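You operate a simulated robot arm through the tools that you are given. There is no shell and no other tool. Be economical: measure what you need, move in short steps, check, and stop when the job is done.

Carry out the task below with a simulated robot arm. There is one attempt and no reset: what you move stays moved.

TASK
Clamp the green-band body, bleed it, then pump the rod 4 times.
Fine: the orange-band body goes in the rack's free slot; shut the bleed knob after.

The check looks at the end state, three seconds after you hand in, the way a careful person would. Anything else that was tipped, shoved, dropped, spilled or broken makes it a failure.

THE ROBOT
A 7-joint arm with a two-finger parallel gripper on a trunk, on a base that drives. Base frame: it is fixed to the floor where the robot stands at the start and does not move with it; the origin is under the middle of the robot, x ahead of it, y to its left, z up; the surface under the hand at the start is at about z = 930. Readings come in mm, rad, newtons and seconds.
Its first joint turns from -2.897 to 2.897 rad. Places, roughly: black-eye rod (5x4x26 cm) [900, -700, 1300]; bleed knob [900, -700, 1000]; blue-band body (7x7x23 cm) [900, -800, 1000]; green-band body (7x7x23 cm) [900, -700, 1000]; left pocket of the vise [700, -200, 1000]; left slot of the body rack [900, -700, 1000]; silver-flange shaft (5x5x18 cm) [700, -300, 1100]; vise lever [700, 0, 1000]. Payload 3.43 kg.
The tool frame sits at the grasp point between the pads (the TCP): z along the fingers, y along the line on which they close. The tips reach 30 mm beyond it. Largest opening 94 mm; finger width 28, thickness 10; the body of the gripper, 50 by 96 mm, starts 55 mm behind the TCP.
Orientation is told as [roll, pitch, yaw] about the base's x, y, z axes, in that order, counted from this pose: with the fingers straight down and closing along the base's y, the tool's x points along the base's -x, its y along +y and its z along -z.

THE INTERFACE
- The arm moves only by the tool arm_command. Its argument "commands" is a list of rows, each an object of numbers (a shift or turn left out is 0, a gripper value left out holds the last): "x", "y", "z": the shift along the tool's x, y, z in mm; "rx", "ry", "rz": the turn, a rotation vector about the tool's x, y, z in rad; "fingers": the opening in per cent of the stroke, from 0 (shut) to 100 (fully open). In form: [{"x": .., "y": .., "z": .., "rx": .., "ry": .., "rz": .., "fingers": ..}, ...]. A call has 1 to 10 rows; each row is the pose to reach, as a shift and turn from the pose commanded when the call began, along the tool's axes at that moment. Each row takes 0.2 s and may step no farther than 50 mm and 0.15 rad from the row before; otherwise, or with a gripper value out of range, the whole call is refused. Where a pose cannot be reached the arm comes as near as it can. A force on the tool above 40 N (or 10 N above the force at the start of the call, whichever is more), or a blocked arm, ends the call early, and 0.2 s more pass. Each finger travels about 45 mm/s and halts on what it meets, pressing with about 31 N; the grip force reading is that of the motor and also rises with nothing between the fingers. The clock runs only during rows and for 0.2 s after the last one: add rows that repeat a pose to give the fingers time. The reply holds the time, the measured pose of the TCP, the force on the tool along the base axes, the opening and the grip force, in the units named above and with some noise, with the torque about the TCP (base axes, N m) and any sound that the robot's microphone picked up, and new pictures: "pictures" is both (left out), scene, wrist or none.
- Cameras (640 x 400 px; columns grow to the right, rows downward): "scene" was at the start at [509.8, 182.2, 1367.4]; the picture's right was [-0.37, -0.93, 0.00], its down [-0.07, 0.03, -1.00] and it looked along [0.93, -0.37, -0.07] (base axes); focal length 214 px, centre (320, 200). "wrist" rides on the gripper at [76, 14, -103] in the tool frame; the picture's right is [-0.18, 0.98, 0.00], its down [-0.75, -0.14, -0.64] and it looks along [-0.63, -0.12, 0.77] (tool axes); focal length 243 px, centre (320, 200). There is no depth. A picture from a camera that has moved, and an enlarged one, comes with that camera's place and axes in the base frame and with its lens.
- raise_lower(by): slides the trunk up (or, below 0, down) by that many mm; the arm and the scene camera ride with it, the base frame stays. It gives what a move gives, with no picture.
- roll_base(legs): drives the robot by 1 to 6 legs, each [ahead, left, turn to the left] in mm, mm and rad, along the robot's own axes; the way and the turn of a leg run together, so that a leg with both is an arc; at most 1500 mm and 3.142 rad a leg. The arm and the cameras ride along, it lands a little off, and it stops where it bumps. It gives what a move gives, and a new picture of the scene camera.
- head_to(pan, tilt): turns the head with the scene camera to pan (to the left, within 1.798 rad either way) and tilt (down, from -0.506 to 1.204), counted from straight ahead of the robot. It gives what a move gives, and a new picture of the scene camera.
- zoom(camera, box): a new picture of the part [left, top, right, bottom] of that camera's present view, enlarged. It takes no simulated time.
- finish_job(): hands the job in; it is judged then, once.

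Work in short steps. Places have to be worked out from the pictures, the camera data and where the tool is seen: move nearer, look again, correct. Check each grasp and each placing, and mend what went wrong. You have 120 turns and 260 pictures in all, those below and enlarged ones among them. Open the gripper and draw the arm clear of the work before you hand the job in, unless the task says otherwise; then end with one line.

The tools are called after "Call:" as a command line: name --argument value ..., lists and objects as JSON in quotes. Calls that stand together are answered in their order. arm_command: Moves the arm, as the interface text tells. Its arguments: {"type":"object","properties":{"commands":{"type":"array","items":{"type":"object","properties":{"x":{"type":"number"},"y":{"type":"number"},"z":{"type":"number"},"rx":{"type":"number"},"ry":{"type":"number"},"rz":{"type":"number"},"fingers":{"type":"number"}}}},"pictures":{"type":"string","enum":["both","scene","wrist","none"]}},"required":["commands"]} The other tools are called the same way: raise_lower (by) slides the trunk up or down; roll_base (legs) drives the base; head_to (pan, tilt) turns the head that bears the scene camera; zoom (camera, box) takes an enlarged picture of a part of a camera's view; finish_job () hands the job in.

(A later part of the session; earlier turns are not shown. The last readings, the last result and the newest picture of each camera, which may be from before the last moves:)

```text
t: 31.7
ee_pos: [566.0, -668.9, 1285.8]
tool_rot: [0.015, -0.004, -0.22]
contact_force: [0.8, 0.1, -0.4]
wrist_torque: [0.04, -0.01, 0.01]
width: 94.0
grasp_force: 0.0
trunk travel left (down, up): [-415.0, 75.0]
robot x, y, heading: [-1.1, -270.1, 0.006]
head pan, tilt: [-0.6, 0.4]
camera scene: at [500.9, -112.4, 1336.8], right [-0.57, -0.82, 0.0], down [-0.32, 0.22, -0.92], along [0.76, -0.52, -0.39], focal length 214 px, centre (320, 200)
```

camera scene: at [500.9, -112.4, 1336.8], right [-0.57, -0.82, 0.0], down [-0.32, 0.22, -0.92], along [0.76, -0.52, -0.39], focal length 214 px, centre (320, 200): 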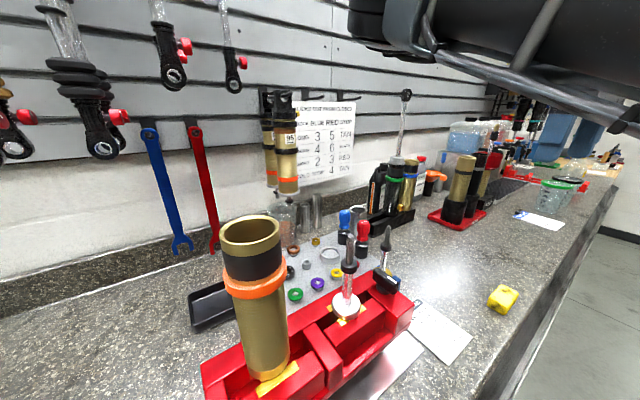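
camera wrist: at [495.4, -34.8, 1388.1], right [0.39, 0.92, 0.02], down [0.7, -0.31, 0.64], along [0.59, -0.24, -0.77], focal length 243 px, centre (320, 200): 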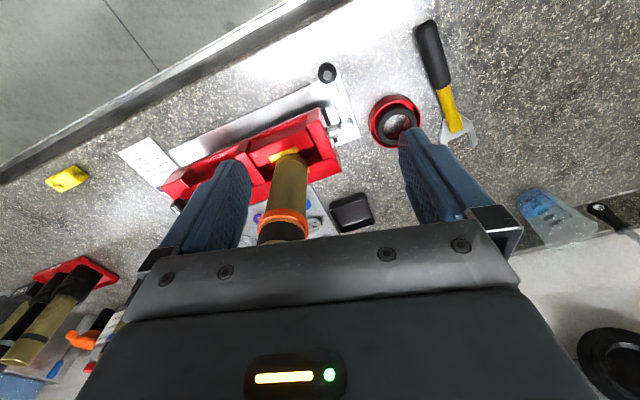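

Call:
zoom --camera "scene" --box '[350, 80, 450, 240]'

Call:
zoom --camera "scene" --box '[200, 190, 440, 400]'

Call:
zoom --camera "wrist" --box '[0, 0, 640, 400]'

```text
2.50 times, centred on (400, 160) of scene
camera zoom: at [500.9, -112.4, 1336.8], right [-0.57, -0.82, 0.0], down [-0.32, 0.22, -0.92], along [0.76, -0.52, -0.39], focal length 536 px, centre (120, 300)
```

zoom: 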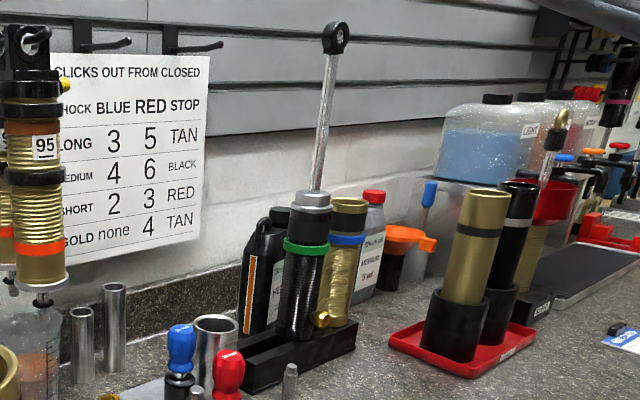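

```text
1.90 times, centred on (320, 295) of scene
camera zoom: at [500.9, -112.4, 1336.8], right [-0.57, -0.82, 0.0], down [-0.32, 0.22, -0.92], along [0.76, -0.52, -0.39], focal length 408 px, centre (320, 19)
```

zoom: 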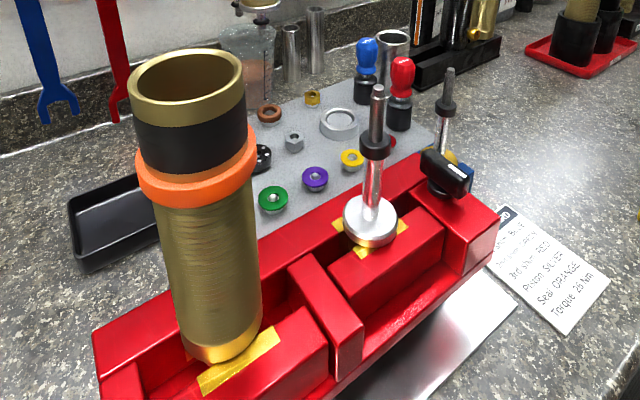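

```text
1.00 times, centred on (320, 200) of wrist (not enlarged: the box is as wide or as high as the picture)
camera zoom: at [494.9, -641.2, 1387.7], right [0.39, 0.92, 0.02], down [0.7, -0.31, 0.64], along [0.6, -0.24, -0.77], focal length 243 px, centre (320, 200)
```

zoom: 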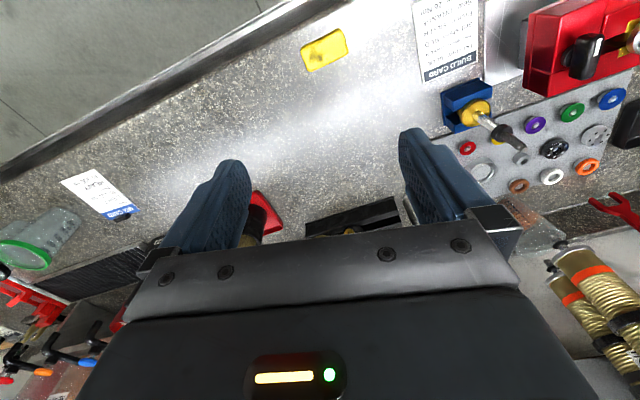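

The free slot is the left one of the black rack. Drive further right so the head camera faces the rack.

Call:
roll_base --legs '[[0, -430, 0]]'

Call:
head_to --pan -0.25 --tilt 0.6

```text
t: 34.3
ee_pos: [564.4, -1102.0, 1286.4]
tool_rot: [0.016, -0.002, -0.22]
contact_force: [-0.5, 0.6, -0.4]
wrist_torque: [-0.02, -0.01, 0.01]
width: 94.1
grasp_force: 0.0
trunk travel left (down, up): [-415.0, 75.0]
robot x, y, heading: [1.3, -704.6, -0.004]
head pan, tilt: [-0.6, 0.4]
camera scene: at [500.6, -544.3, 1336.9], right [-0.57, -0.82, 0.0], down [-0.32, 0.22, -0.92], along [0.76, -0.52, -0.39], focal length 214 px, centre (320, 200)
```

scene: 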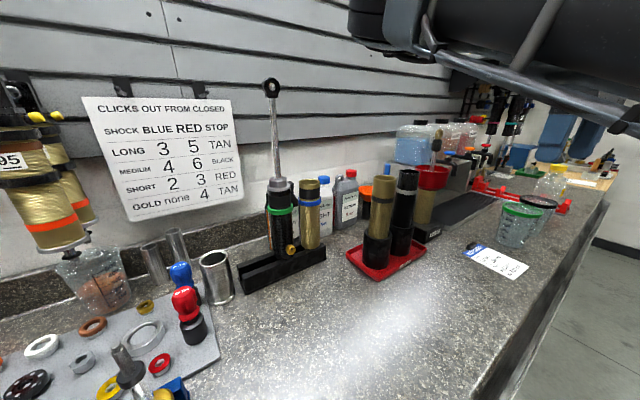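

```text
t: 35.1
ee_pos: [565.2, -1101.7, 1287.3]
tool_rot: [0.017, -0.005, -0.222]
contact_force: [0.6, 0.5, 0.4]
wrist_torque: [0.0, 0.02, -0.02]
width: 93.8
grasp_force: 0.1
trunk travel left (down, up): [-415.0, 75.0]
robot x, y, heading: [-2.5, -710.8, -0.003]
head pan, tilt: [-0.25, 0.6]
camera scene: at [509.9, -513.9, 1318.7], right [-0.25, -0.97, 0.0], down [-0.55, 0.14, -0.83], along [0.8, -0.21, -0.56], focal length 214 px, centre (320, 200)
```

scene: 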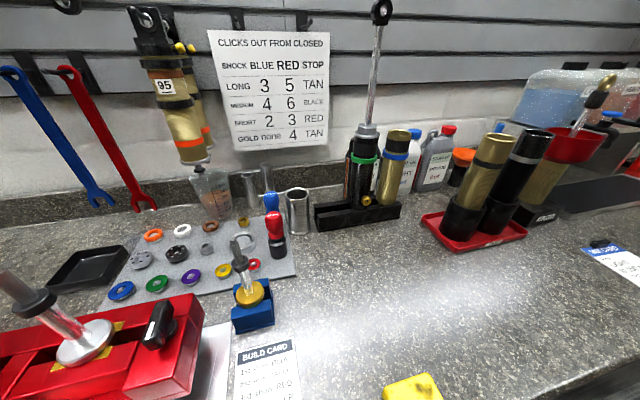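

Call:
zoom --camera "scene" --box '[280, 110, 440, 240]'

Call:
zoom --camera "scene" --box '[300, 0, 440, 240]'

```text
3.08 times, centred on (360, 175) of scene
camera zoom: at [509.9, -513.9, 1318.7], right [-0.25, -0.97, 0.0], down [-0.55, 0.14, -0.83], along [0.8, -0.21, -0.56], focal length 660 px, centre (197, 277)
```

zoom: 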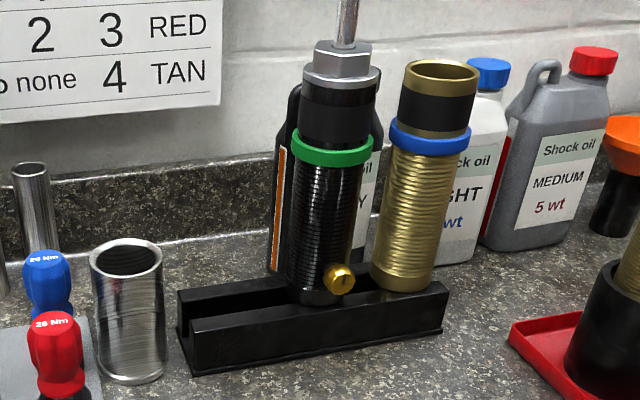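

```text
1.67 times, centred on (370, 120) of scene
camera zoom: at [509.9, -513.9, 1318.7], right [-0.25, -0.97, 0.0], down [-0.55, 0.14, -0.83], along [0.8, -0.21, -0.56], focal length 358 px, centre (237, 333)
```

zoom: 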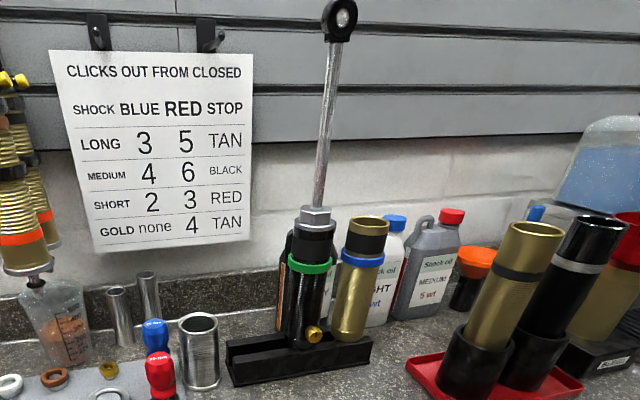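

Worked out positions: green ring [961,-745,1107], bleed knob [907,-738,1018], rod eye [950,-738,1380], blue ring [943,-818,1118]; neighbours are ~78 mm apart. I plan a horizontal grasp from the front with the camera on top; test whether the wrist can turn 180° first.

Call:
arm_command --commands '[{"x": -4, "y": 49}, {"x": -8, "y": 98, "rz": -0.1}, {"x": -12, "y": 147, "rz": -0.24}, {"x": -17, "y": 180, "rz": -0.38}, {"x": -17, "y": 180, "rz": -0.52}, {"x": -17, "y": 180, "rz": -0.66}, {"x": -17, "y": 180, "rz": -0.8}, {"x": -17, "y": 180, "rz": -0.94}, {"x": -17, "y": 180, "rz": -1.08}, {"x": -17, "y": 180, "rz": -1.22}]' --pictures "none"

Call:
arm_command --commands '[{"rz": -0.14}, {"rz": -0.28}, {"rz": -0.42}, {"rz": -0.56}, {"rz": -0.7}, {"rz": -0.84}, {"rz": -0.98}, {"rz": -1.12}, {"rz": -1.26}]' --pictures "scene"

```text
t: 37.4
ee_pos: [621.9, -930.0, 1289.6]
tool_rot: [0.0, -0.016, 1.0]
contact_force: [0.2, -0.4, -0.8]
wrist_torque: [0.01, 0.0, 0.01]
width: 94.4
grasp_force: 0.0
trunk travel left (down, up): [-415.0, 75.0]
robot x, y, heading: [0.1, -708.2, -0.003]
head pan, tilt: [-0.25, 0.6]
```

```text
t: 39.4
ee_pos: [619.9, -930.8, 1281.8]
tool_rot: [0.03, -0.014, 2.26]
contact_force: [0.0, -0.5, -0.1]
wrist_torque: [0.03, 0.02, -0.03]
width: 94.3
grasp_force: 0.1
trunk travel left (down, up): [-415.0, 75.0]
robot x, y, heading: [0.3, -705.2, -0.002]
head pan, tilt: [-0.25, 0.6]
camera scene: at [509.9, -513.8, 1318.6], right [-0.25, -0.97, 0.0], down [-0.55, 0.14, -0.83], along [0.8, -0.21, -0.56], focal length 214 px, centre (320, 200)
```

scene: 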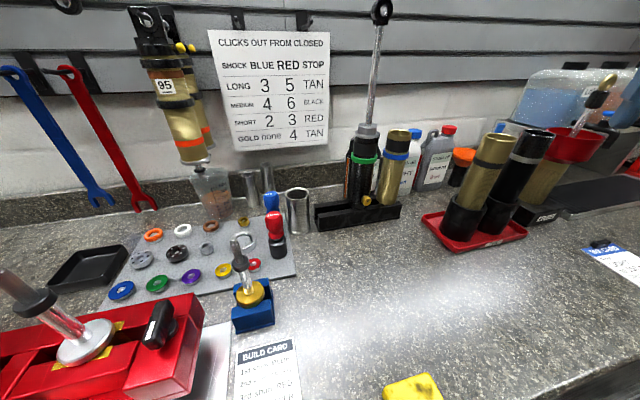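

Works so far (yaw 2.26). Continue to about π.

Call:
arm_command --commands '[{"rz": -0.14}, {"rz": -0.28}, {"rz": -0.42}, {"rz": -0.56}, {"rz": -0.7}, {"rz": -0.84}, {"rz": -0.88}]' --pictures "none"

```text
t: 41.0
ee_pos: [621.7, -929.6, 1281.7]
tool_rot: [0.008, -0.034, 3.138]
contact_force: [0.8, -0.4, -0.7]
wrist_torque: [-0.02, -0.03, 0.02]
width: 94.1
grasp_force: 0.0
trunk travel left (down, up): [-415.0, 75.0]
robot x, y, heading: [-0.4, -708.3, 0.001]
head pan, tilt: [-0.25, 0.6]
```

Yaw is now π. Pitch the tool toward horizontal while moving forward.

Call:
arm_command --commands '[{"ry": 0.14, "x": 8}, {"ry": 0.28, "x": 16}, {"ry": 0.42, "x": 24}, {"ry": 0.56, "x": 32}, {"ry": 0.7, "x": 40}, {"ry": 0.84, "x": 48}, {"ry": 0.98, "x": 56}, {"ry": 1.12, "x": 64}, {"ry": 1.26, "x": 72}]'

```text
t: 43.0
ee_pos: [693.4, -928.1, 1287.0]
tool_rot: [-0.011, 1.253, 3.132]
contact_force: [-1.0, 0.2, 0.0]
wrist_torque: [0.0, 0.0, 0.0]
width: 94.0
grasp_force: 0.0
trunk travel left (down, up): [-415.0, 75.0]
robot x, y, heading: [0.6, -705.7, -0.004]
head pan, tilt: [-0.25, 0.6]
camera scene: at [509.7, -513.6, 1318.7], right [-0.25, -0.97, 0.0], down [-0.55, 0.14, -0.83], along [0.8, -0.21, -0.56], focal length 214 px, centre (320, 200)
camera wrist: at [620.0, -944.1, 1389.1], right [-0.06, -0.98, -0.18], down [-0.85, 0.14, -0.51], along [0.53, 0.12, -0.84], focal length 243 px, centre (320, 200)
```

scene: 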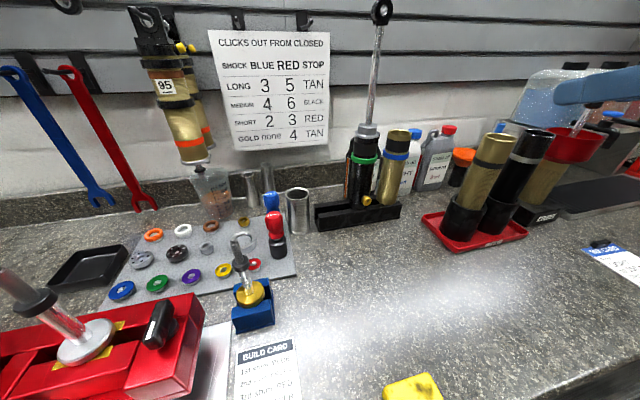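
wrist: 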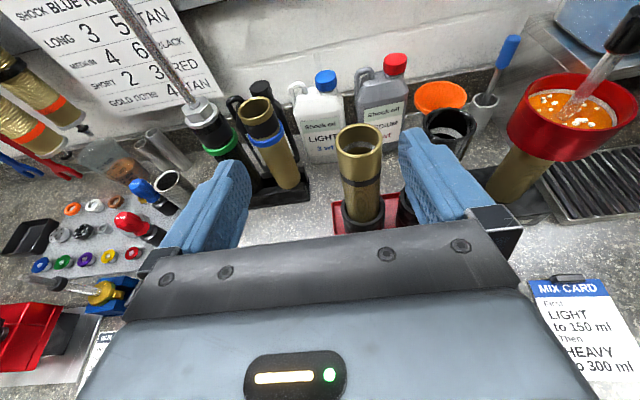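

The front grasp pose (18° below horizontal, camera on top) works. Drive back to the vise with TCP above everything.

Call:
roll_base --legs '[[0, 765, 0]]'

Call:
arm_command --commands '[{"x": 0}]' --pictures "wrist"

```text
t: 47.1
ee_pos: [695.2, -167.8, 1283.9]
tool_rot: [-0.028, 1.248, 3.11]
contact_force: [-0.6, -0.4, -0.2]
wrist_torque: [0.04, -0.02, -0.01]
width: 94.1
grasp_force: 0.0
trunk travel left (down, up): [-415.0, 75.0]
robot x, y, heading: [3.7, 56.5, 0.002]
head pan, tilt: [-0.25, 0.6]
camera scene: at [511.2, 247.4, 1318.6], right [-0.25, -0.97, 0.0], down [-0.55, 0.14, -0.83], along [0.8, -0.2, -0.56], focal length 214 px, centre (320, 200)
```

scene: 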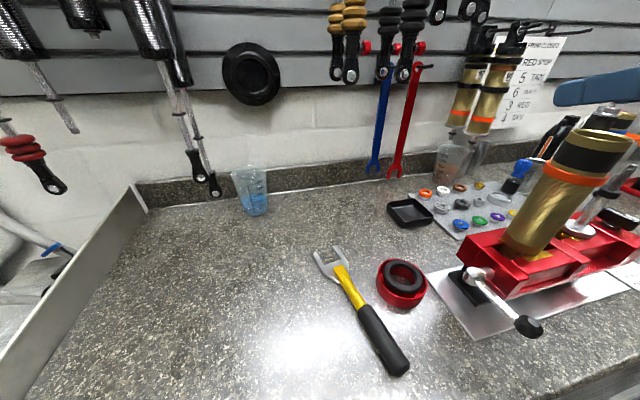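

```text
t: 47.5
ee_pos: [694.7, -168.0, 1283.5]
tool_rot: [-0.021, 1.243, 3.118]
contact_force: [0.4, 0.9, 0.5]
wrist_torque: [0.01, 0.0, 0.02]
width: 94.0
grasp_force: 0.0
trunk travel left (down, up): [-415.0, 75.0]
robot x, y, heading: [-0.5, 52.4, -0.007]
head pan, tilt: [-0.25, 0.6]
camera wrist: at [622.3, -184.0, 1386.5], right [-0.06, -0.98, -0.18], down [-0.85, 0.15, -0.51], along [0.52, 0.12, -0.84], focal length 243 px, centre (320, 200)
```

wrist: 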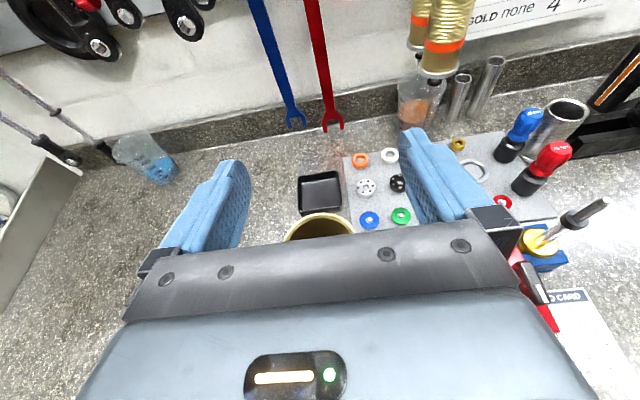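

Back the robot up 130 mm so I can lower in front of the body.

Call:
roll_base --legs '[[-130, 0, 0]]'

Call:
arm_command --commands '[{"x": -38, "z": 12.5}, {"x": -76, "z": 25}, {"x": -114, "z": 37}, {"x": -145, "z": 48}]'

```text
t: 48.7
ee_pos: [565.1, -168.6, 1282.1]
tool_rot: [-0.025, 1.246, 3.116]
contact_force: [-0.1, 0.3, -0.3]
wrist_torque: [0.02, 0.0, -0.01]
width: 94.2
grasp_force: 0.1
trunk travel left (down, up): [-415.0, 75.0]
robot x, y, heading: [-128.1, 54.8, -0.003]
head pan, tilt: [-0.25, 0.6]
camera scene: at [382.2, 247.1, 1318.5], right [-0.25, -0.97, 0.0], down [-0.55, 0.14, -0.82], along [0.8, -0.21, -0.57], focal length 214 px, centre (320, 200)
```

scene: 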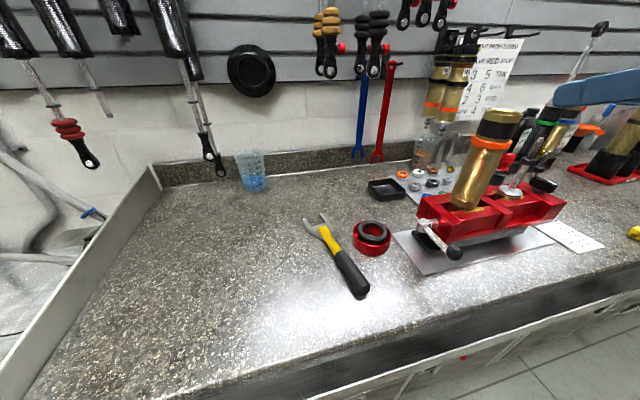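

```text
t: 49.7
ee_pos: [565.4, -166.2, 1129.7]
tool_rot: [-0.02, 1.245, 3.12]
contact_force: [-0.1, 0.3, 0.2]
wrist_torque: [0.0, 0.04, -0.05]
width: 94.3
grasp_force: 0.0
trunk travel left (down, up): [-415.0, 75.0]
robot x, y, heading: [-128.4, 51.3, 0.002]
head pan, tilt: [-0.25, 0.6]
camera scene: at [381.8, 247.4, 1318.7], right [-0.25, -0.97, 0.0], down [-0.55, 0.14, -0.83], along [0.8, -0.21, -0.56], focal length 214 px, centre (320, 200)
camera wrist: at [492.3, -182.3, 1233.8], right [-0.06, -0.98, -0.18], down [-0.85, 0.15, -0.51], along [0.52, 0.12, -0.84], focal length 243 px, centre (320, 200)
```

scene: 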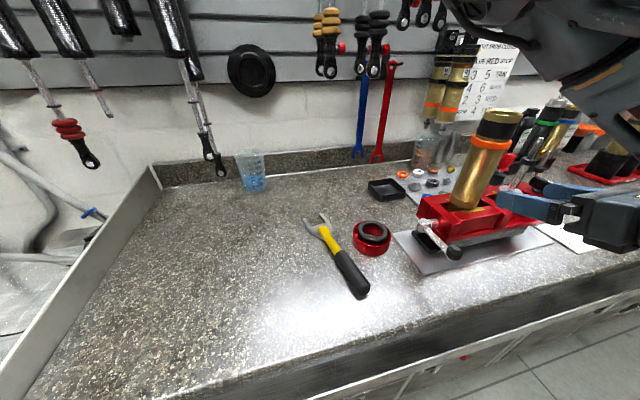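
wrist: 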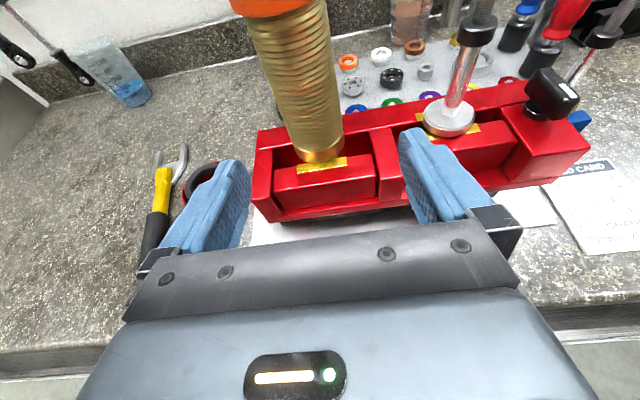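

Body axis is about y=-152. Move forward part way at constant height and check alignment.

Call:
arm_command --commands '[{"x": 5, "y": -7, "z": 28}, {"x": 10, "y": -14, "z": 56}, {"x": 15.8, "y": -14, "z": 84}]'

```text
t: 50.5
ee_pos: [649.6, -153.9, 1117.8]
tool_rot: [-0.024, 1.244, 3.116]
contact_force: [-1.3, -0.8, 0.3]
wrist_torque: [0.0, -0.01, -0.01]
width: 94.2
grasp_force: 0.1
trunk travel left (down, up): [-415.0, 75.0]
robot x, y, heading: [-127.7, 52.6, -0.005]
head pan, tilt: [-0.25, 0.6]
camera scene: at [381.9, 246.8, 1318.7], right [-0.25, -0.97, 0.0], down [-0.55, 0.14, -0.83], along [0.8, -0.21, -0.56], focal length 214 px, centre (320, 200)
camera wrist: at [577.2, -169.0, 1222.0], right [-0.06, -0.98, -0.18], down [-0.85, 0.15, -0.51], along [0.52, 0.12, -0.84], focal length 243 px, centre (320, 200)
```

scene: 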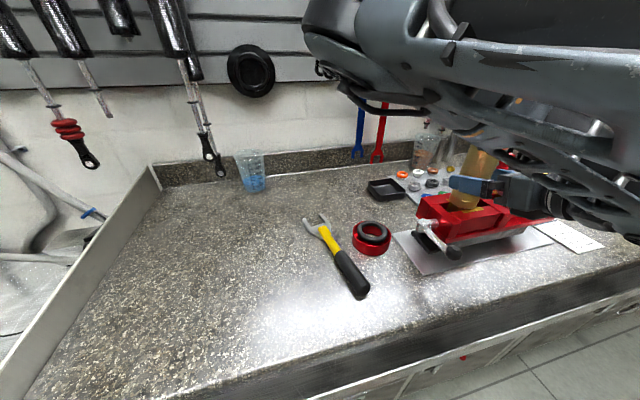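
wrist: 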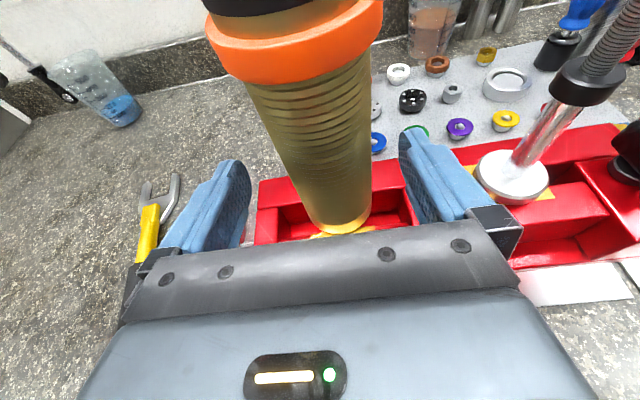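

Centred. Advance 30 mm and close.

Call:
arm_command --commands '[{"x": 4.8, "z": 14}, {"x": 9.6, "z": 28.4}, {"x": 9.6, "z": 28.4, "fingers": 60}, {"x": 9.6, "z": 28.4, "fingers": 50}, {"x": 9.6, "z": 28.4, "fingers": 35}, {"x": 9.6, "z": 28.4, "fingers": 30}, {"x": 9.6, "z": 28.4, "fingers": 30}]' --pictures "wrist"

```text
t: 52.1
ee_pos: [680.0, -154.3, 1118.6]
tool_rot: [-0.024, 1.245, 3.115]
contact_force: [0.0, -2.0, 0.1]
wrist_torque: [-0.01, 0.06, 0.02]
width: 58.5
grasp_force: 30.7
trunk travel left (down, up): [-415.0, 75.0]
robot x, y, heading: [-130.3, 51.1, -0.005]
head pan, tilt: [-0.25, 0.6]
camera wrist: at [606.5, -169.6, 1221.6], right [-0.06, -0.98, -0.18], down [-0.85, 0.15, -0.51], along [0.52, 0.12, -0.84], focal length 243 px, centre (320, 200)
```

wrist: 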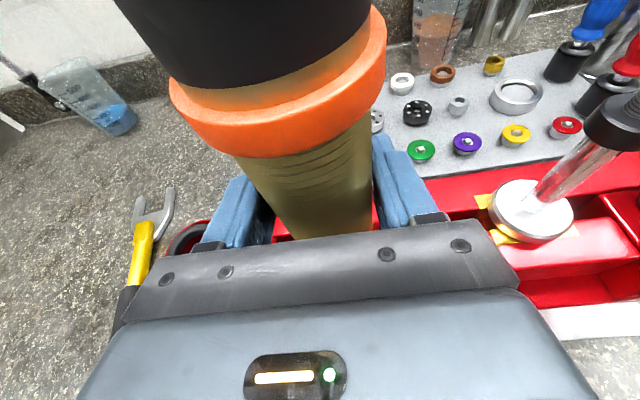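

Gripped at 58.5 mm. Lift straight up.

Call:
arm_command --commands '[{"x": 19, "z": -6.4}, {"x": 47, "z": -16}, {"x": 85, "z": -28.8}, {"x": 123, "z": -41.6}]'

```text
t: 53.1
ee_pos: [678.9, -155.4, 1247.8]
tool_rot: [-0.028, 1.243, 3.113]
contact_force: [0.0, 0.0, -4.4]
wrist_torque: [-0.01, -0.03, 0.0]
width: 58.5
grasp_force: 30.9
trunk travel left (down, up): [-415.0, 75.0]
robot x, y, heading: [-129.3, 55.5, -0.0]
head pan, tilt: [-0.25, 0.6]
camera scene: at [382.3, 247.1, 1318.5], right [-0.25, -0.97, 0.0], down [-0.55, 0.14, -0.82], along [0.8, -0.21, -0.57], focal length 214 px, centre (320, 200)
camera wrist: at [606.7, -170.5, 1352.1], right [-0.06, -0.98, -0.18], down [-0.85, 0.15, -0.51], along [0.52, 0.12, -0.84], focal length 243 px, centre (320, 200)
```

scene: 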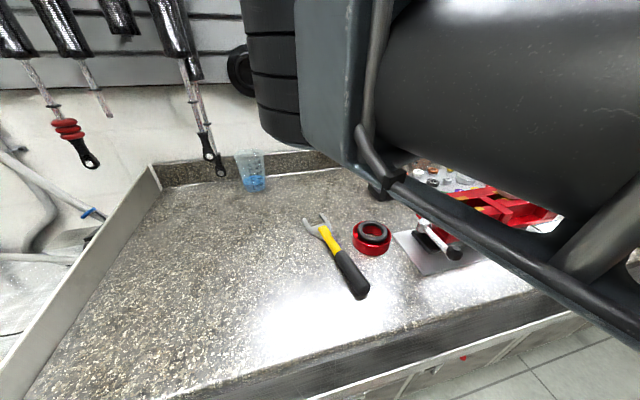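
wrist: 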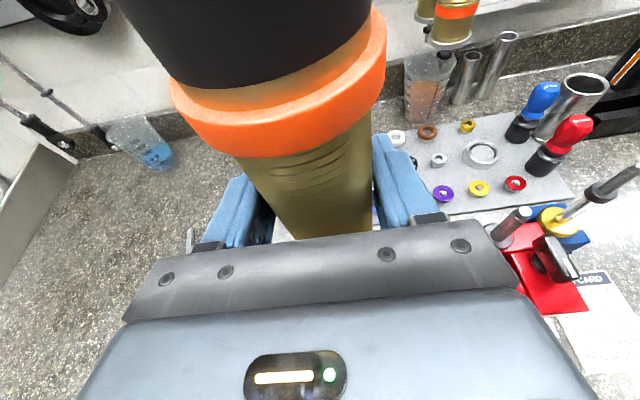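

Lifted cleanly (4.4 N). Raise further, back off, and drive right toward the rack.

Call:
arm_command --commands '[{"x": 28, "z": -10}, {"x": 57, "z": -19}]' --pictures "none"

Call:
roll_base --legs '[[-90, 0, 0], [0, -505, 0]]'

Call:
head_to --pan -0.55 --tilt 0.5

Call:
zoom --camera "wrist" --box '[0, 0, 640, 400]'

```text
t: 53.7
ee_pos: [679.1, -155.5, 1307.8]
tool_rot: [-0.025, 1.242, 3.115]
contact_force: [0.3, 0.2, -4.6]
wrist_torque: [0.01, -0.03, -0.02]
width: 58.4
grasp_force: 31.2
trunk travel left (down, up): [-415.0, 75.0]
robot x, y, heading: [-127.6, 58.1, -0.004]
head pan, tilt: [-0.25, 0.6]
```

```text
t: 57.4
ee_pos: [588.7, -662.0, 1307.9]
tool_rot: [-0.025, 1.245, 3.115]
contact_force: [0.2, 0.5, -3.1]
wrist_torque: [0.0, 0.0, 0.02]
width: 58.6
grasp_force: 30.9
trunk travel left (down, up): [-415.0, 75.0]
robot x, y, heading: [-219.5, -452.5, 0.002]
head pan, tilt: [-0.25, 0.6]
camera scene: at [291.5, -261.8, 1318.6], right [-0.25, -0.97, 0.0], down [-0.55, 0.14, -0.82], along [0.8, -0.21, -0.57], focal length 214 px, centre (320, 200)
```

scene: 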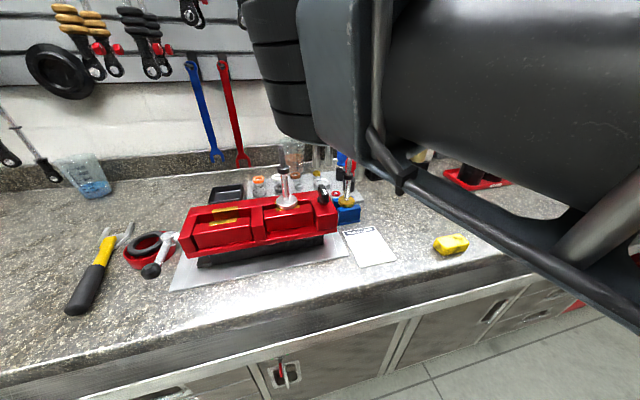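

```text
t: 58.2
ee_pos: [589.3, -663.8, 1307.9]
tool_rot: [-0.024, 1.244, 3.115]
contact_force: [-0.1, -0.2, -4.4]
wrist_torque: [-0.02, 0.02, -0.02]
width: 58.3
grasp_force: 30.7
trunk travel left (down, up): [-415.0, 75.0]
robot x, y, heading: [-220.6, -455.6, -0.01]
head pan, tilt: [-0.55, 0.499]
camera scene: at [283.4, -287.5, 1327.6], right [-0.52, -0.85, 0.0], down [-0.41, 0.25, -0.88], along [0.75, -0.46, -0.48], focal length 214 px, centre (320, 200)
```

scene: 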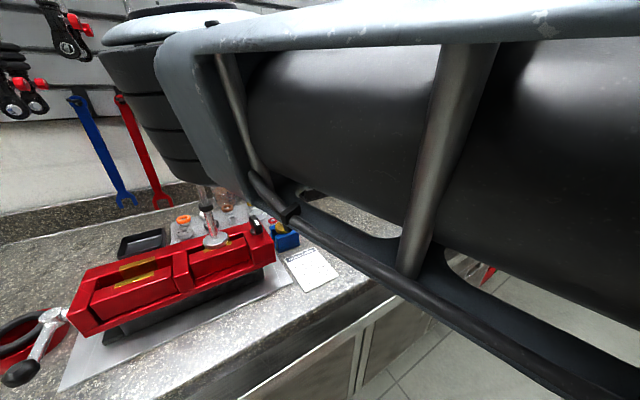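

```text
1.00 times, centred on (320, 200) of wrist (not enlarged: the box is as wide or as high as the picture)
camera zoom: at [516.5, -679.4, 1412.1], right [-0.06, -0.98, -0.18], down [-0.85, 0.15, -0.51], along [0.52, 0.12, -0.84], focal length 243 px, centre (320, 200)
```

zoom: 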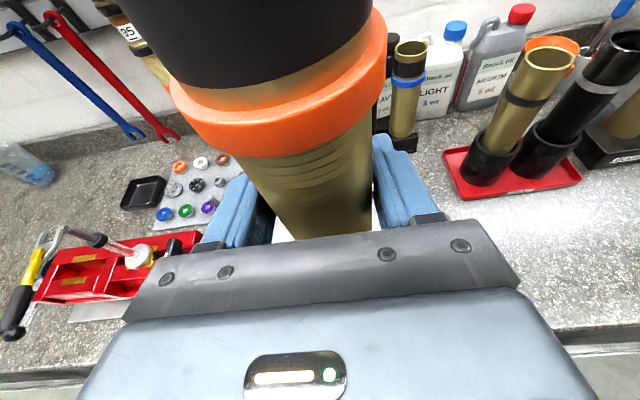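

The held body hides the rack. I'll drive forward but 100 mm left of the slot, so the rack is seen to the right of the held body.

Call:
roll_base --legs '[[230, 90, 0]]'

Call:
arm_command --commands '[{"x": 0}]' --pictures "wrist"

```text
t: 60.0
ee_pos: [822.2, -576.5, 1308.3]
tool_rot: [-0.025, 1.244, 3.113]
contact_force: [-0.9, -1.0, -4.0]
wrist_torque: [0.01, 0.0, -0.02]
width: 58.2
grasp_force: 31.2
trunk travel left (down, up): [-415.0, 75.0]
robot x, y, heading: [12.1, -363.6, -0.005]
head pan, tilt: [-0.55, 0.499]
camera scene: at [517.3, -199.3, 1327.7], right [-0.53, -0.85, 0.0], down [-0.41, 0.25, -0.88], along [0.75, -0.46, -0.48], focal length 214 px, centre (320, 200)
```

scene: 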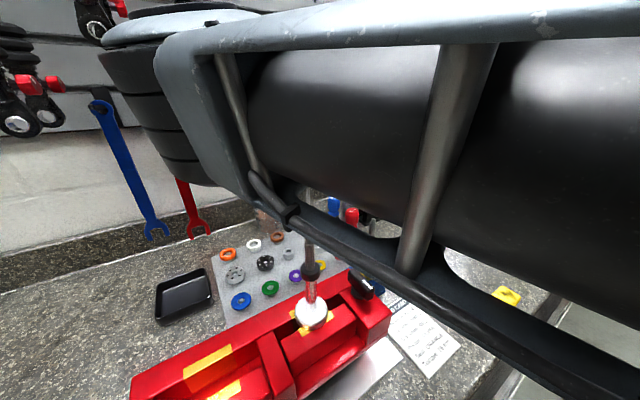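

```text
t: 60.4
ee_pos: [822.2, -575.8, 1308.4]
tool_rot: [-0.024, 1.243, 3.111]
contact_force: [-0.7, 0.1, -4.3]
wrist_torque: [0.02, 0.0, -0.01]
width: 58.4
grasp_force: 31.2
trunk travel left (down, up): [-415.0, 75.0]
robot x, y, heading: [13.3, -362.0, -0.003]
head pan, tilt: [-0.55, 0.499]
camera wrist: at [749.5, -591.7, 1411.8], right [-0.06, -0.98, -0.18], down [-0.85, 0.15, -0.51], along [0.52, 0.12, -0.84], focal length 243 px, centre (320, 200)
```

wrist: 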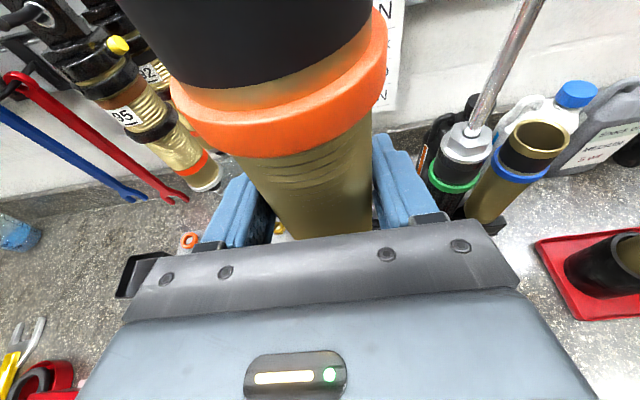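

Triangulating gives blue rim [936,-812,1170] and green nut [939,-730,1188]. I need a direct view of the empty slot, so back off to the left.

Call:
roll_base --legs '[[-150, 210, 0]]'

Call:
zoom --camera "wrist" --box '[400, 40, 640, 220]'

```text
t: 62.3
ee_pos: [674.2, -365.4, 1307.9]
tool_rot: [-0.023, 1.243, 3.113]
contact_force: [-0.1, 0.7, -3.9]
wrist_torque: [-0.02, -0.01, 0.0]
width: 58.6
grasp_force: 31.5
trunk travel left (down, up): [-415.0, 75.0]
robot x, y, heading: [-131.3, -151.4, -0.008]
head pan, tilt: [-0.55, 0.499]
camera scene: at [370.9, 12.3, 1327.6], right [-0.53, -0.85, 0.0], down [-0.41, 0.25, -0.88], along [0.75, -0.46, -0.48], focal length 214 px, centre (320, 200)
```

scene: 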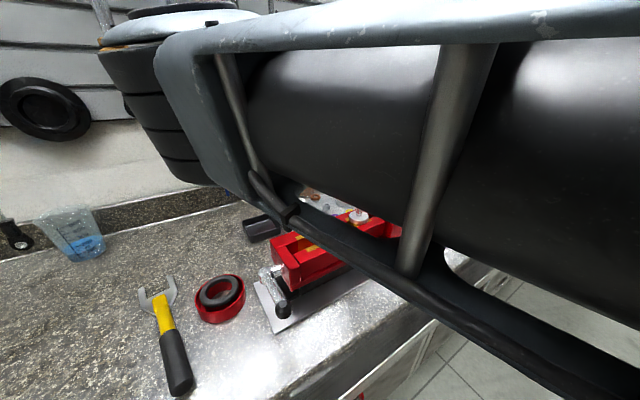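

```text
2.22 times, centred on (520, 130) of wrist
camera zoom: at [602.5, -380.4, 1412.0], right [-0.07, -0.98, -0.18], down [-0.85, 0.15, -0.51], along [0.52, 0.12, -0.84], focal length 539 px, centre (-124, 356)
```

zoom: 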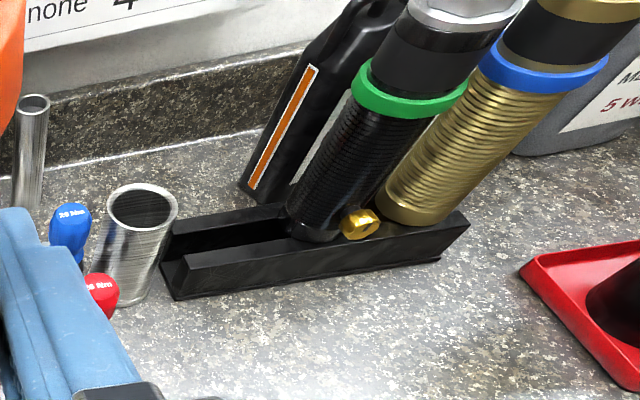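

Call:
zoom --camera "wrist" --box '[450, 100, 580, 185]'

```text
4.71 times, centred on (515, 142) of wrist
camera zoom: at [602.5, -380.4, 1412.0], right [-0.07, -0.98, -0.18], down [-0.85, 0.15, -0.51], along [0.52, 0.12, -0.84], focal length 1142 px, centre (-598, 471)
```

zoom: 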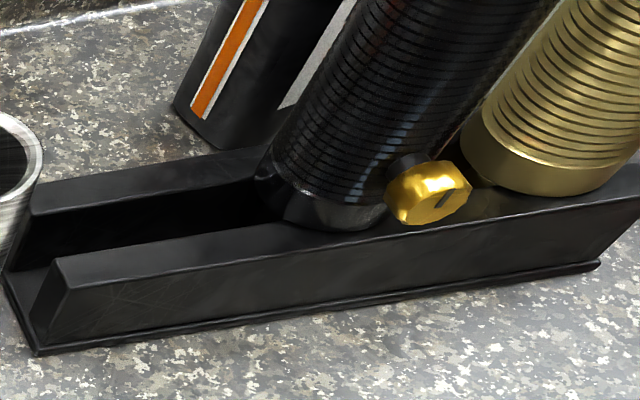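

The rack is a channel; bodies have a narrow foot in it. Seated orange should put my TCP near z≈1076 at about [940,-653]. Drive back toward it, still high.

Call:
roll_base --legs '[[190, -285, 0]]'

Call:
zoom --camera "wrist" --box '[0, 0, 640, 400]'

```text
t: 64.5
ee_pos: [863.7, -652.3, 1308.1]
tool_rot: [-0.025, 1.243, 3.109]
contact_force: [-0.3, -0.3, -3.8]
wrist_torque: [-0.01, -0.01, 0.02]
width: 58.3
grasp_force: 31.3
trunk travel left (down, up): [-415.0, 75.0]
robot x, y, heading: [54.6, -438.8, -0.008]
head pan, tilt: [-0.55, 0.499]
camera scene: at [560.3, -274.5, 1327.7], right [-0.53, -0.85, 0.0], down [-0.41, 0.25, -0.88], along [0.74, -0.46, -0.48], focal length 214 px, centre (320, 200)
```

scene: 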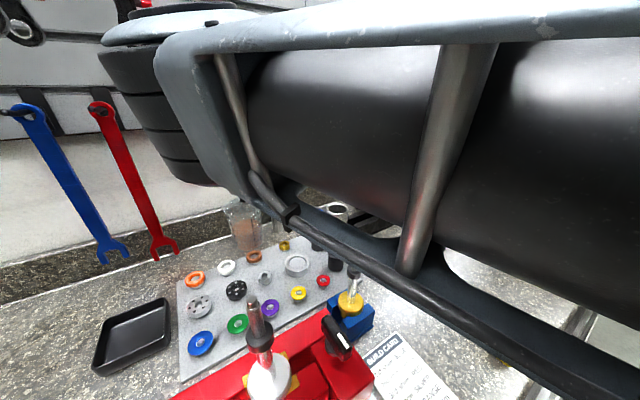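

```text
1.00 times, centred on (320, 200) of wrist (not enlarged: the box is as wide or as high as the picture)
camera zoom: at [791.0, -667.7, 1412.1], right [-0.07, -0.98, -0.18], down [-0.85, 0.15, -0.51], along [0.52, 0.12, -0.84], focal length 243 px, centre (320, 200)
```

zoom: 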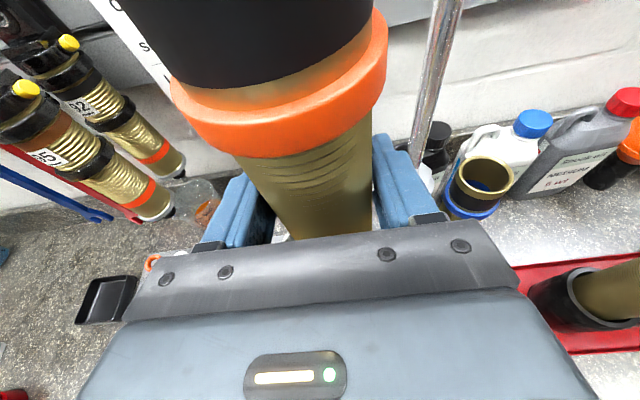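

Call:
arm_command --commands '[{"x": 12, "y": 1, "z": 35}, {"x": 23.8, "y": 2.5, "z": 70}]' --pictures "wrist"

```text
t: 65.1
ee_pos: [937.6, -655.6, 1308.2]
tool_rot: [-0.024, 1.241, 3.108]
contact_force: [0.5, 0.3, -3.6]
wrist_torque: [-0.01, 0.03, -0.02]
width: 58.2
grasp_force: 31.0
trunk travel left (down, up): [-415.0, 75.0]
robot x, y, heading: [56.6, -435.1, -0.009]
head pan, tilt: [-0.55, 0.499]
camera wrist: at [865.3, -670.6, 1412.1], right [-0.07, -0.98, -0.18], down [-0.85, 0.15, -0.51], along [0.52, 0.12, -0.84], focal length 243 px, centre (320, 200)
```

wrist: 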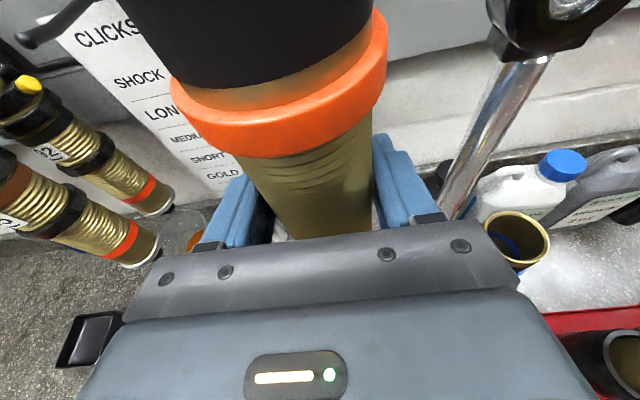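

Aligned with the rack line (blue rim reads [939,-815]). Lower to z≈1110.

Call:
arm_command --commands '[{"x": -38, "z": 13}, {"x": -76, "z": 26}, {"x": -114, "z": 39}, {"x": -150, "z": 51}]'

```text
t: 66.1
ee_pos: [938.4, -654.0, 1149.7]
tool_rot: [-0.023, 1.242, 3.112]
contact_force: [0.6, 0.4, -5.1]
wrist_torque: [-0.04, -0.01, -0.02]
width: 58.4
grasp_force: 31.2
trunk travel left (down, up): [-415.0, 75.0]
robot x, y, heading: [58.8, -438.1, -0.007]
head pan, tilt: [-0.55, 0.499]
camera scene: at [560.2, -274.1, 1327.6], right [-0.53, -0.85, 0.0], down [-0.41, 0.25, -0.88], along [0.74, -0.46, -0.48], focal length 214 px, centre (320, 200)
camera wrist: at [865.8, -668.8, 1253.4], right [-0.07, -0.98, -0.18], down [-0.85, 0.15, -0.51], along [0.52, 0.12, -0.84], focal length 243 px, centre (320, 200)
```

scene: 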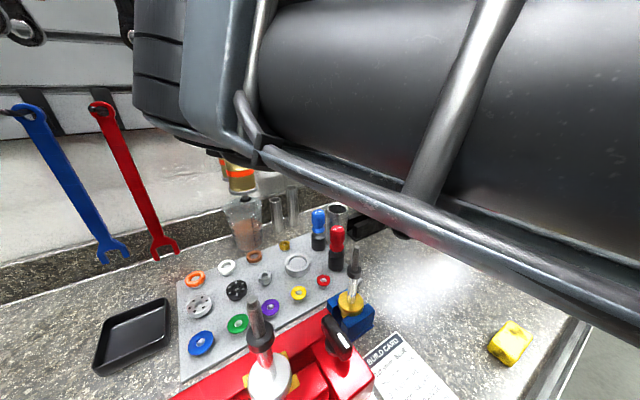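
wrist: 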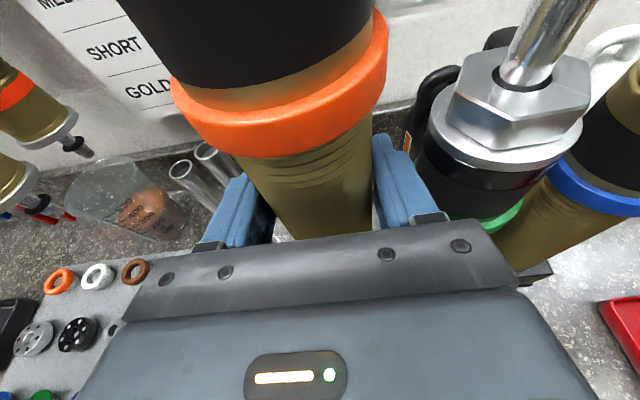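

Green axis reads y=-736, so the slot is y≈-657. Shift 3 mm and lower slowly.

Call:
arm_command --commands '[{"x": -9, "y": 3, "z": 3}, {"x": -19, "y": 3, "z": 6.4}, {"x": -28, "y": 3, "z": 9.6}, {"x": -38, "y": 3, "z": 13}]'

Call:
zoom --camera "scene" --box '[300, 180, 440, 280]'

```text
t: 67.1
ee_pos: [938.4, -656.5, 1109.0]
tool_rot: [-0.024, 1.243, 3.109]
contact_force: [0.0, -0.3, -4.0]
wrist_torque: [0.04, 0.04, 0.0]
width: 58.4
grasp_force: 31.0
trunk travel left (down, up): [-415.0, 75.0]
robot x, y, heading: [58.6, -440.1, -0.009]
head pan, tilt: [-0.55, 0.499]
camera scene: at [560.3, -274.4, 1327.6], right [-0.53, -0.85, 0.0], down [-0.41, 0.25, -0.88], along [0.74, -0.46, -0.48], focal length 214 px, centre (320, 200)
camera wrist: at [865.6, -671.8, 1213.3], right [-0.07, -0.98, -0.18], down [-0.85, 0.15, -0.51], along [0.52, 0.12, -0.84], focal length 243 px, centre (320, 200)
```

scene: 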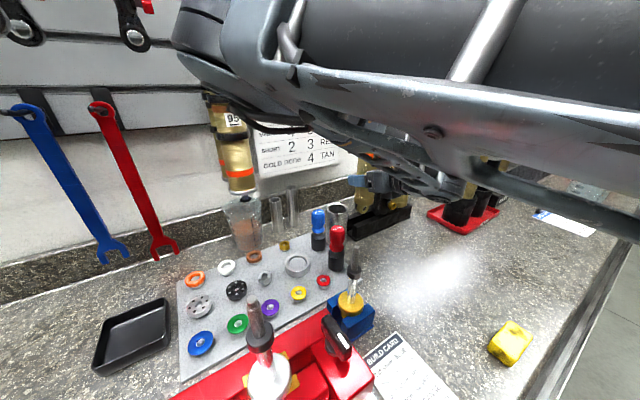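
wrist: 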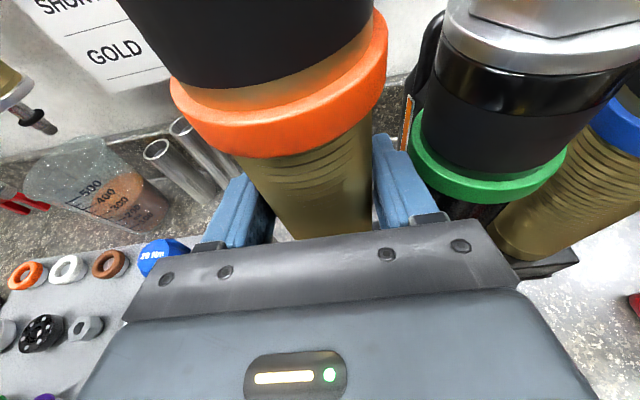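

```text
4.00 times, centred on (370, 230) of scene
camera zoom: at [560.3, -274.4, 1327.6], right [-0.53, -0.85, 0.0], down [-0.41, 0.25, -0.88], along [0.74, -0.46, -0.48], focal length 858 px, centre (120, 80)
```

zoom: 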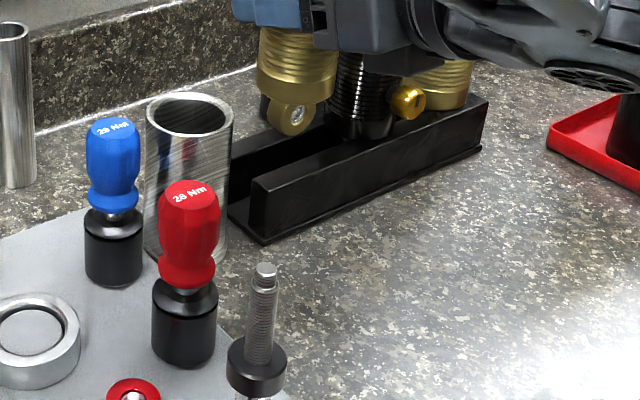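

Great view: the foot eyelet hovers over the channel. Lower 12 mm and re-check.

Call:
arm_command --commands '[{"x": -6, "z": 2}, {"x": -12, "z": 4}]' --pictures "none"

Call:
zoom --camera "scene" --box '[335, 175, 425, 245]'

```text
t: 67.7
ee_pos: [938.3, -656.8, 1095.3]
tool_rot: [-0.025, 1.243, 3.108]
contact_force: [-0.6, -0.4, -5.3]
wrist_torque: [-0.01, 0.0, 0.03]
width: 58.2
grasp_force: 31.0
trunk travel left (down, up): [-415.0, 75.0]
robot x, y, heading: [57.0, -438.4, -0.009]
head pan, tilt: [-0.55, 0.499]
```

```text
5.71 times, centred on (380, 210) of scene
camera zoom: at [560.3, -274.4, 1327.7], right [-0.53, -0.85, 0.0], down [-0.41, 0.25, -0.88], along [0.74, -0.46, -0.48], focal length 1226 px, centre (-23, 143)
```

zoom: 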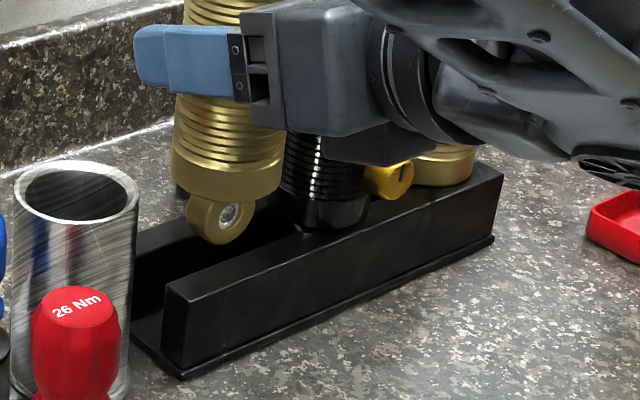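

Call:
arm_command --commands '[{"x": -6, "z": 2}, {"x": -12, "z": 4}, {"x": -17, "z": 5.8}]' --pictures "none"

Call:
zoom --camera "scene" --box '[335, 175, 425, 245]'

```text
t: 68.5
ee_pos: [936.8, -656.7, 1080.3]
tool_rot: [-0.02, 1.25, 3.115]
contact_force: [-1.8, 4.2, 27.1]
wrist_torque: [0.04, -0.23, 0.35]
width: 57.8
grasp_force: 26.6
trunk travel left (down, up): [-415.0, 75.0]
robot x, y, heading: [56.4, -441.3, -0.009]
head pan, tilt: [-0.55, 0.499]
```

```text
5.71 times, centred on (380, 210) of scene
camera zoom: at [559.6, -274.3, 1328.3], right [-0.53, -0.85, 0.0], down [-0.41, 0.25, -0.88], along [0.75, -0.46, -0.48], focal length 1226 px, centre (-23, 143)
```

zoom: 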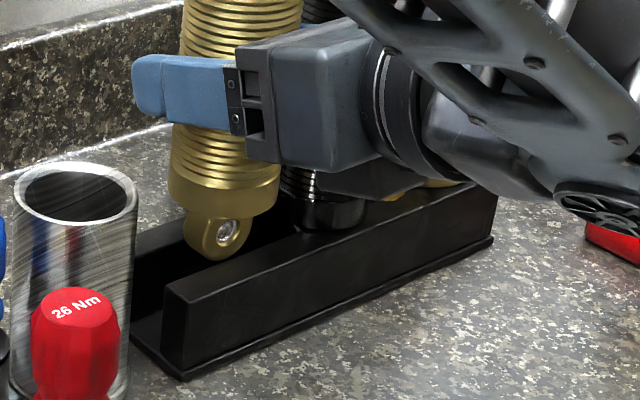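

Contact at 1080: the foot appears to rest on the front wall's inner edge. Lift 5 mm, shift +8 mm in x, and try again.

Call:
arm_command --commands '[{"x": 8, "z": -3}, {"x": 10.6, "z": 4.6}, {"x": 5, "z": 6.5}, {"x": 0.3, "z": 8}]' --pictures "none"

Call:
zoom --camera "scene" --box '[335, 175, 425, 245]'

```text
t: 69.5
ee_pos: [945.5, -655.6, 1076.1]
tool_rot: [-0.026, 1.242, 3.109]
contact_force: [-0.1, 0.4, -3.8]
wrist_torque: [-0.02, 0.03, 0.01]
width: 58.4
grasp_force: 31.3
trunk travel left (down, up): [-415.0, 75.0]
robot x, y, heading: [59.9, -441.8, -0.008]
head pan, tilt: [-0.55, 0.499]
```

```text
5.71 times, centred on (380, 210) of scene
camera zoom: at [560.3, -274.4, 1327.6], right [-0.53, -0.85, 0.0], down [-0.41, 0.25, -0.88], along [0.74, -0.46, -0.48], focal length 1226 px, centre (-23, 143)
```

zoom: 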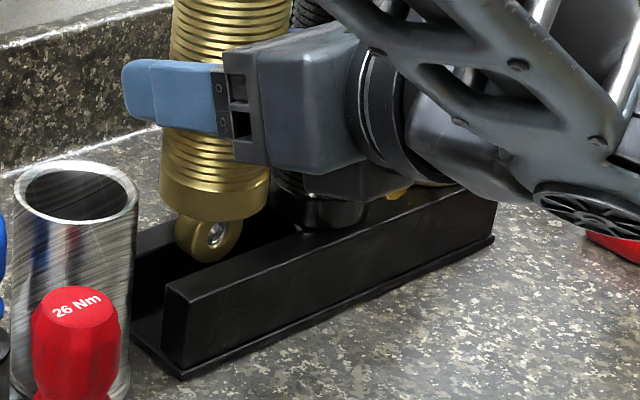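

Free now at 1076. Continue lowering until seated.

Call:
arm_command --commands '[{"x": -7.5, "z": 2.6}, {"x": -15, "z": 5.1}, {"x": -22, "z": 7.5}]' --pictures "none"

Call:
zoom --camera "scene" --box '[335, 175, 425, 245]'

```text
t: 70.3
ee_pos: [945.5, -657.6, 1053.1]
tool_rot: [-0.026, 1.244, 3.108]
contact_force: [-0.9, -0.1, -3.8]
wrist_torque: [-0.01, 0.02, 0.0]
width: 58.4
grasp_force: 30.8
trunk travel left (down, up): [-415.0, 75.0]
robot x, y, heading: [54.5, -438.4, -0.003]
head pan, tilt: [-0.55, 0.499]
```

```text
5.71 times, centred on (380, 210) of scene
camera zoom: at [560.3, -274.4, 1327.7], right [-0.53, -0.85, 0.0], down [-0.41, 0.25, -0.88], along [0.74, -0.46, -0.48], focal length 1226 px, centre (-23, 143)
```

zoom: 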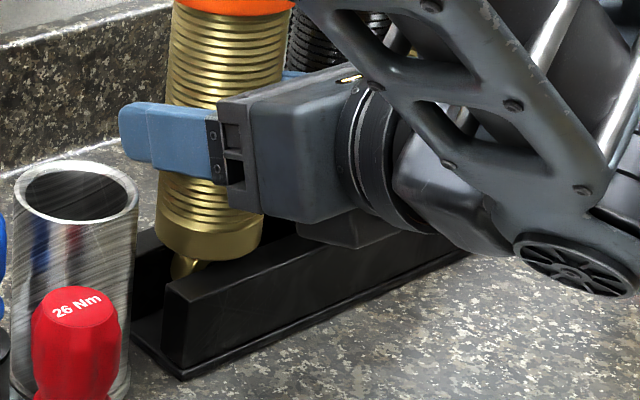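

Call:
arm_command --commands '[{"x": -4, "z": 1.3}, {"x": -8, "z": 2.7}, {"x": -12, "z": 4}]' --pictures "none"

Call:
zoom --camera "scene" --box '[335, 175, 425, 245]'

```text
t: 71.1
ee_pos: [946.6, -656.8, 1044.7]
tool_rot: [-0.019, 1.251, 3.116]
contact_force: [-2.3, 4.8, 21.0]
wrist_torque: [-0.04, -0.11, -0.04]
width: 58.6
grasp_force: 31.3
trunk travel left (down, up): [-415.0, 75.0]
robot x, y, heading: [58.6, -440.1, -0.005]
head pan, tilt: [-0.55, 0.499]
```

```text
5.71 times, centred on (380, 210) of scene
camera zoom: at [559.4, -274.0, 1328.5], right [-0.53, -0.85, 0.0], down [-0.41, 0.25, -0.88], along [0.75, -0.46, -0.48], focal length 1226 px, centre (-23, 143)
```

zoom: 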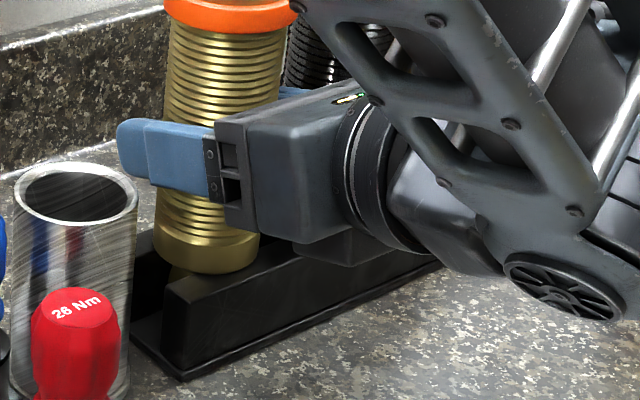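

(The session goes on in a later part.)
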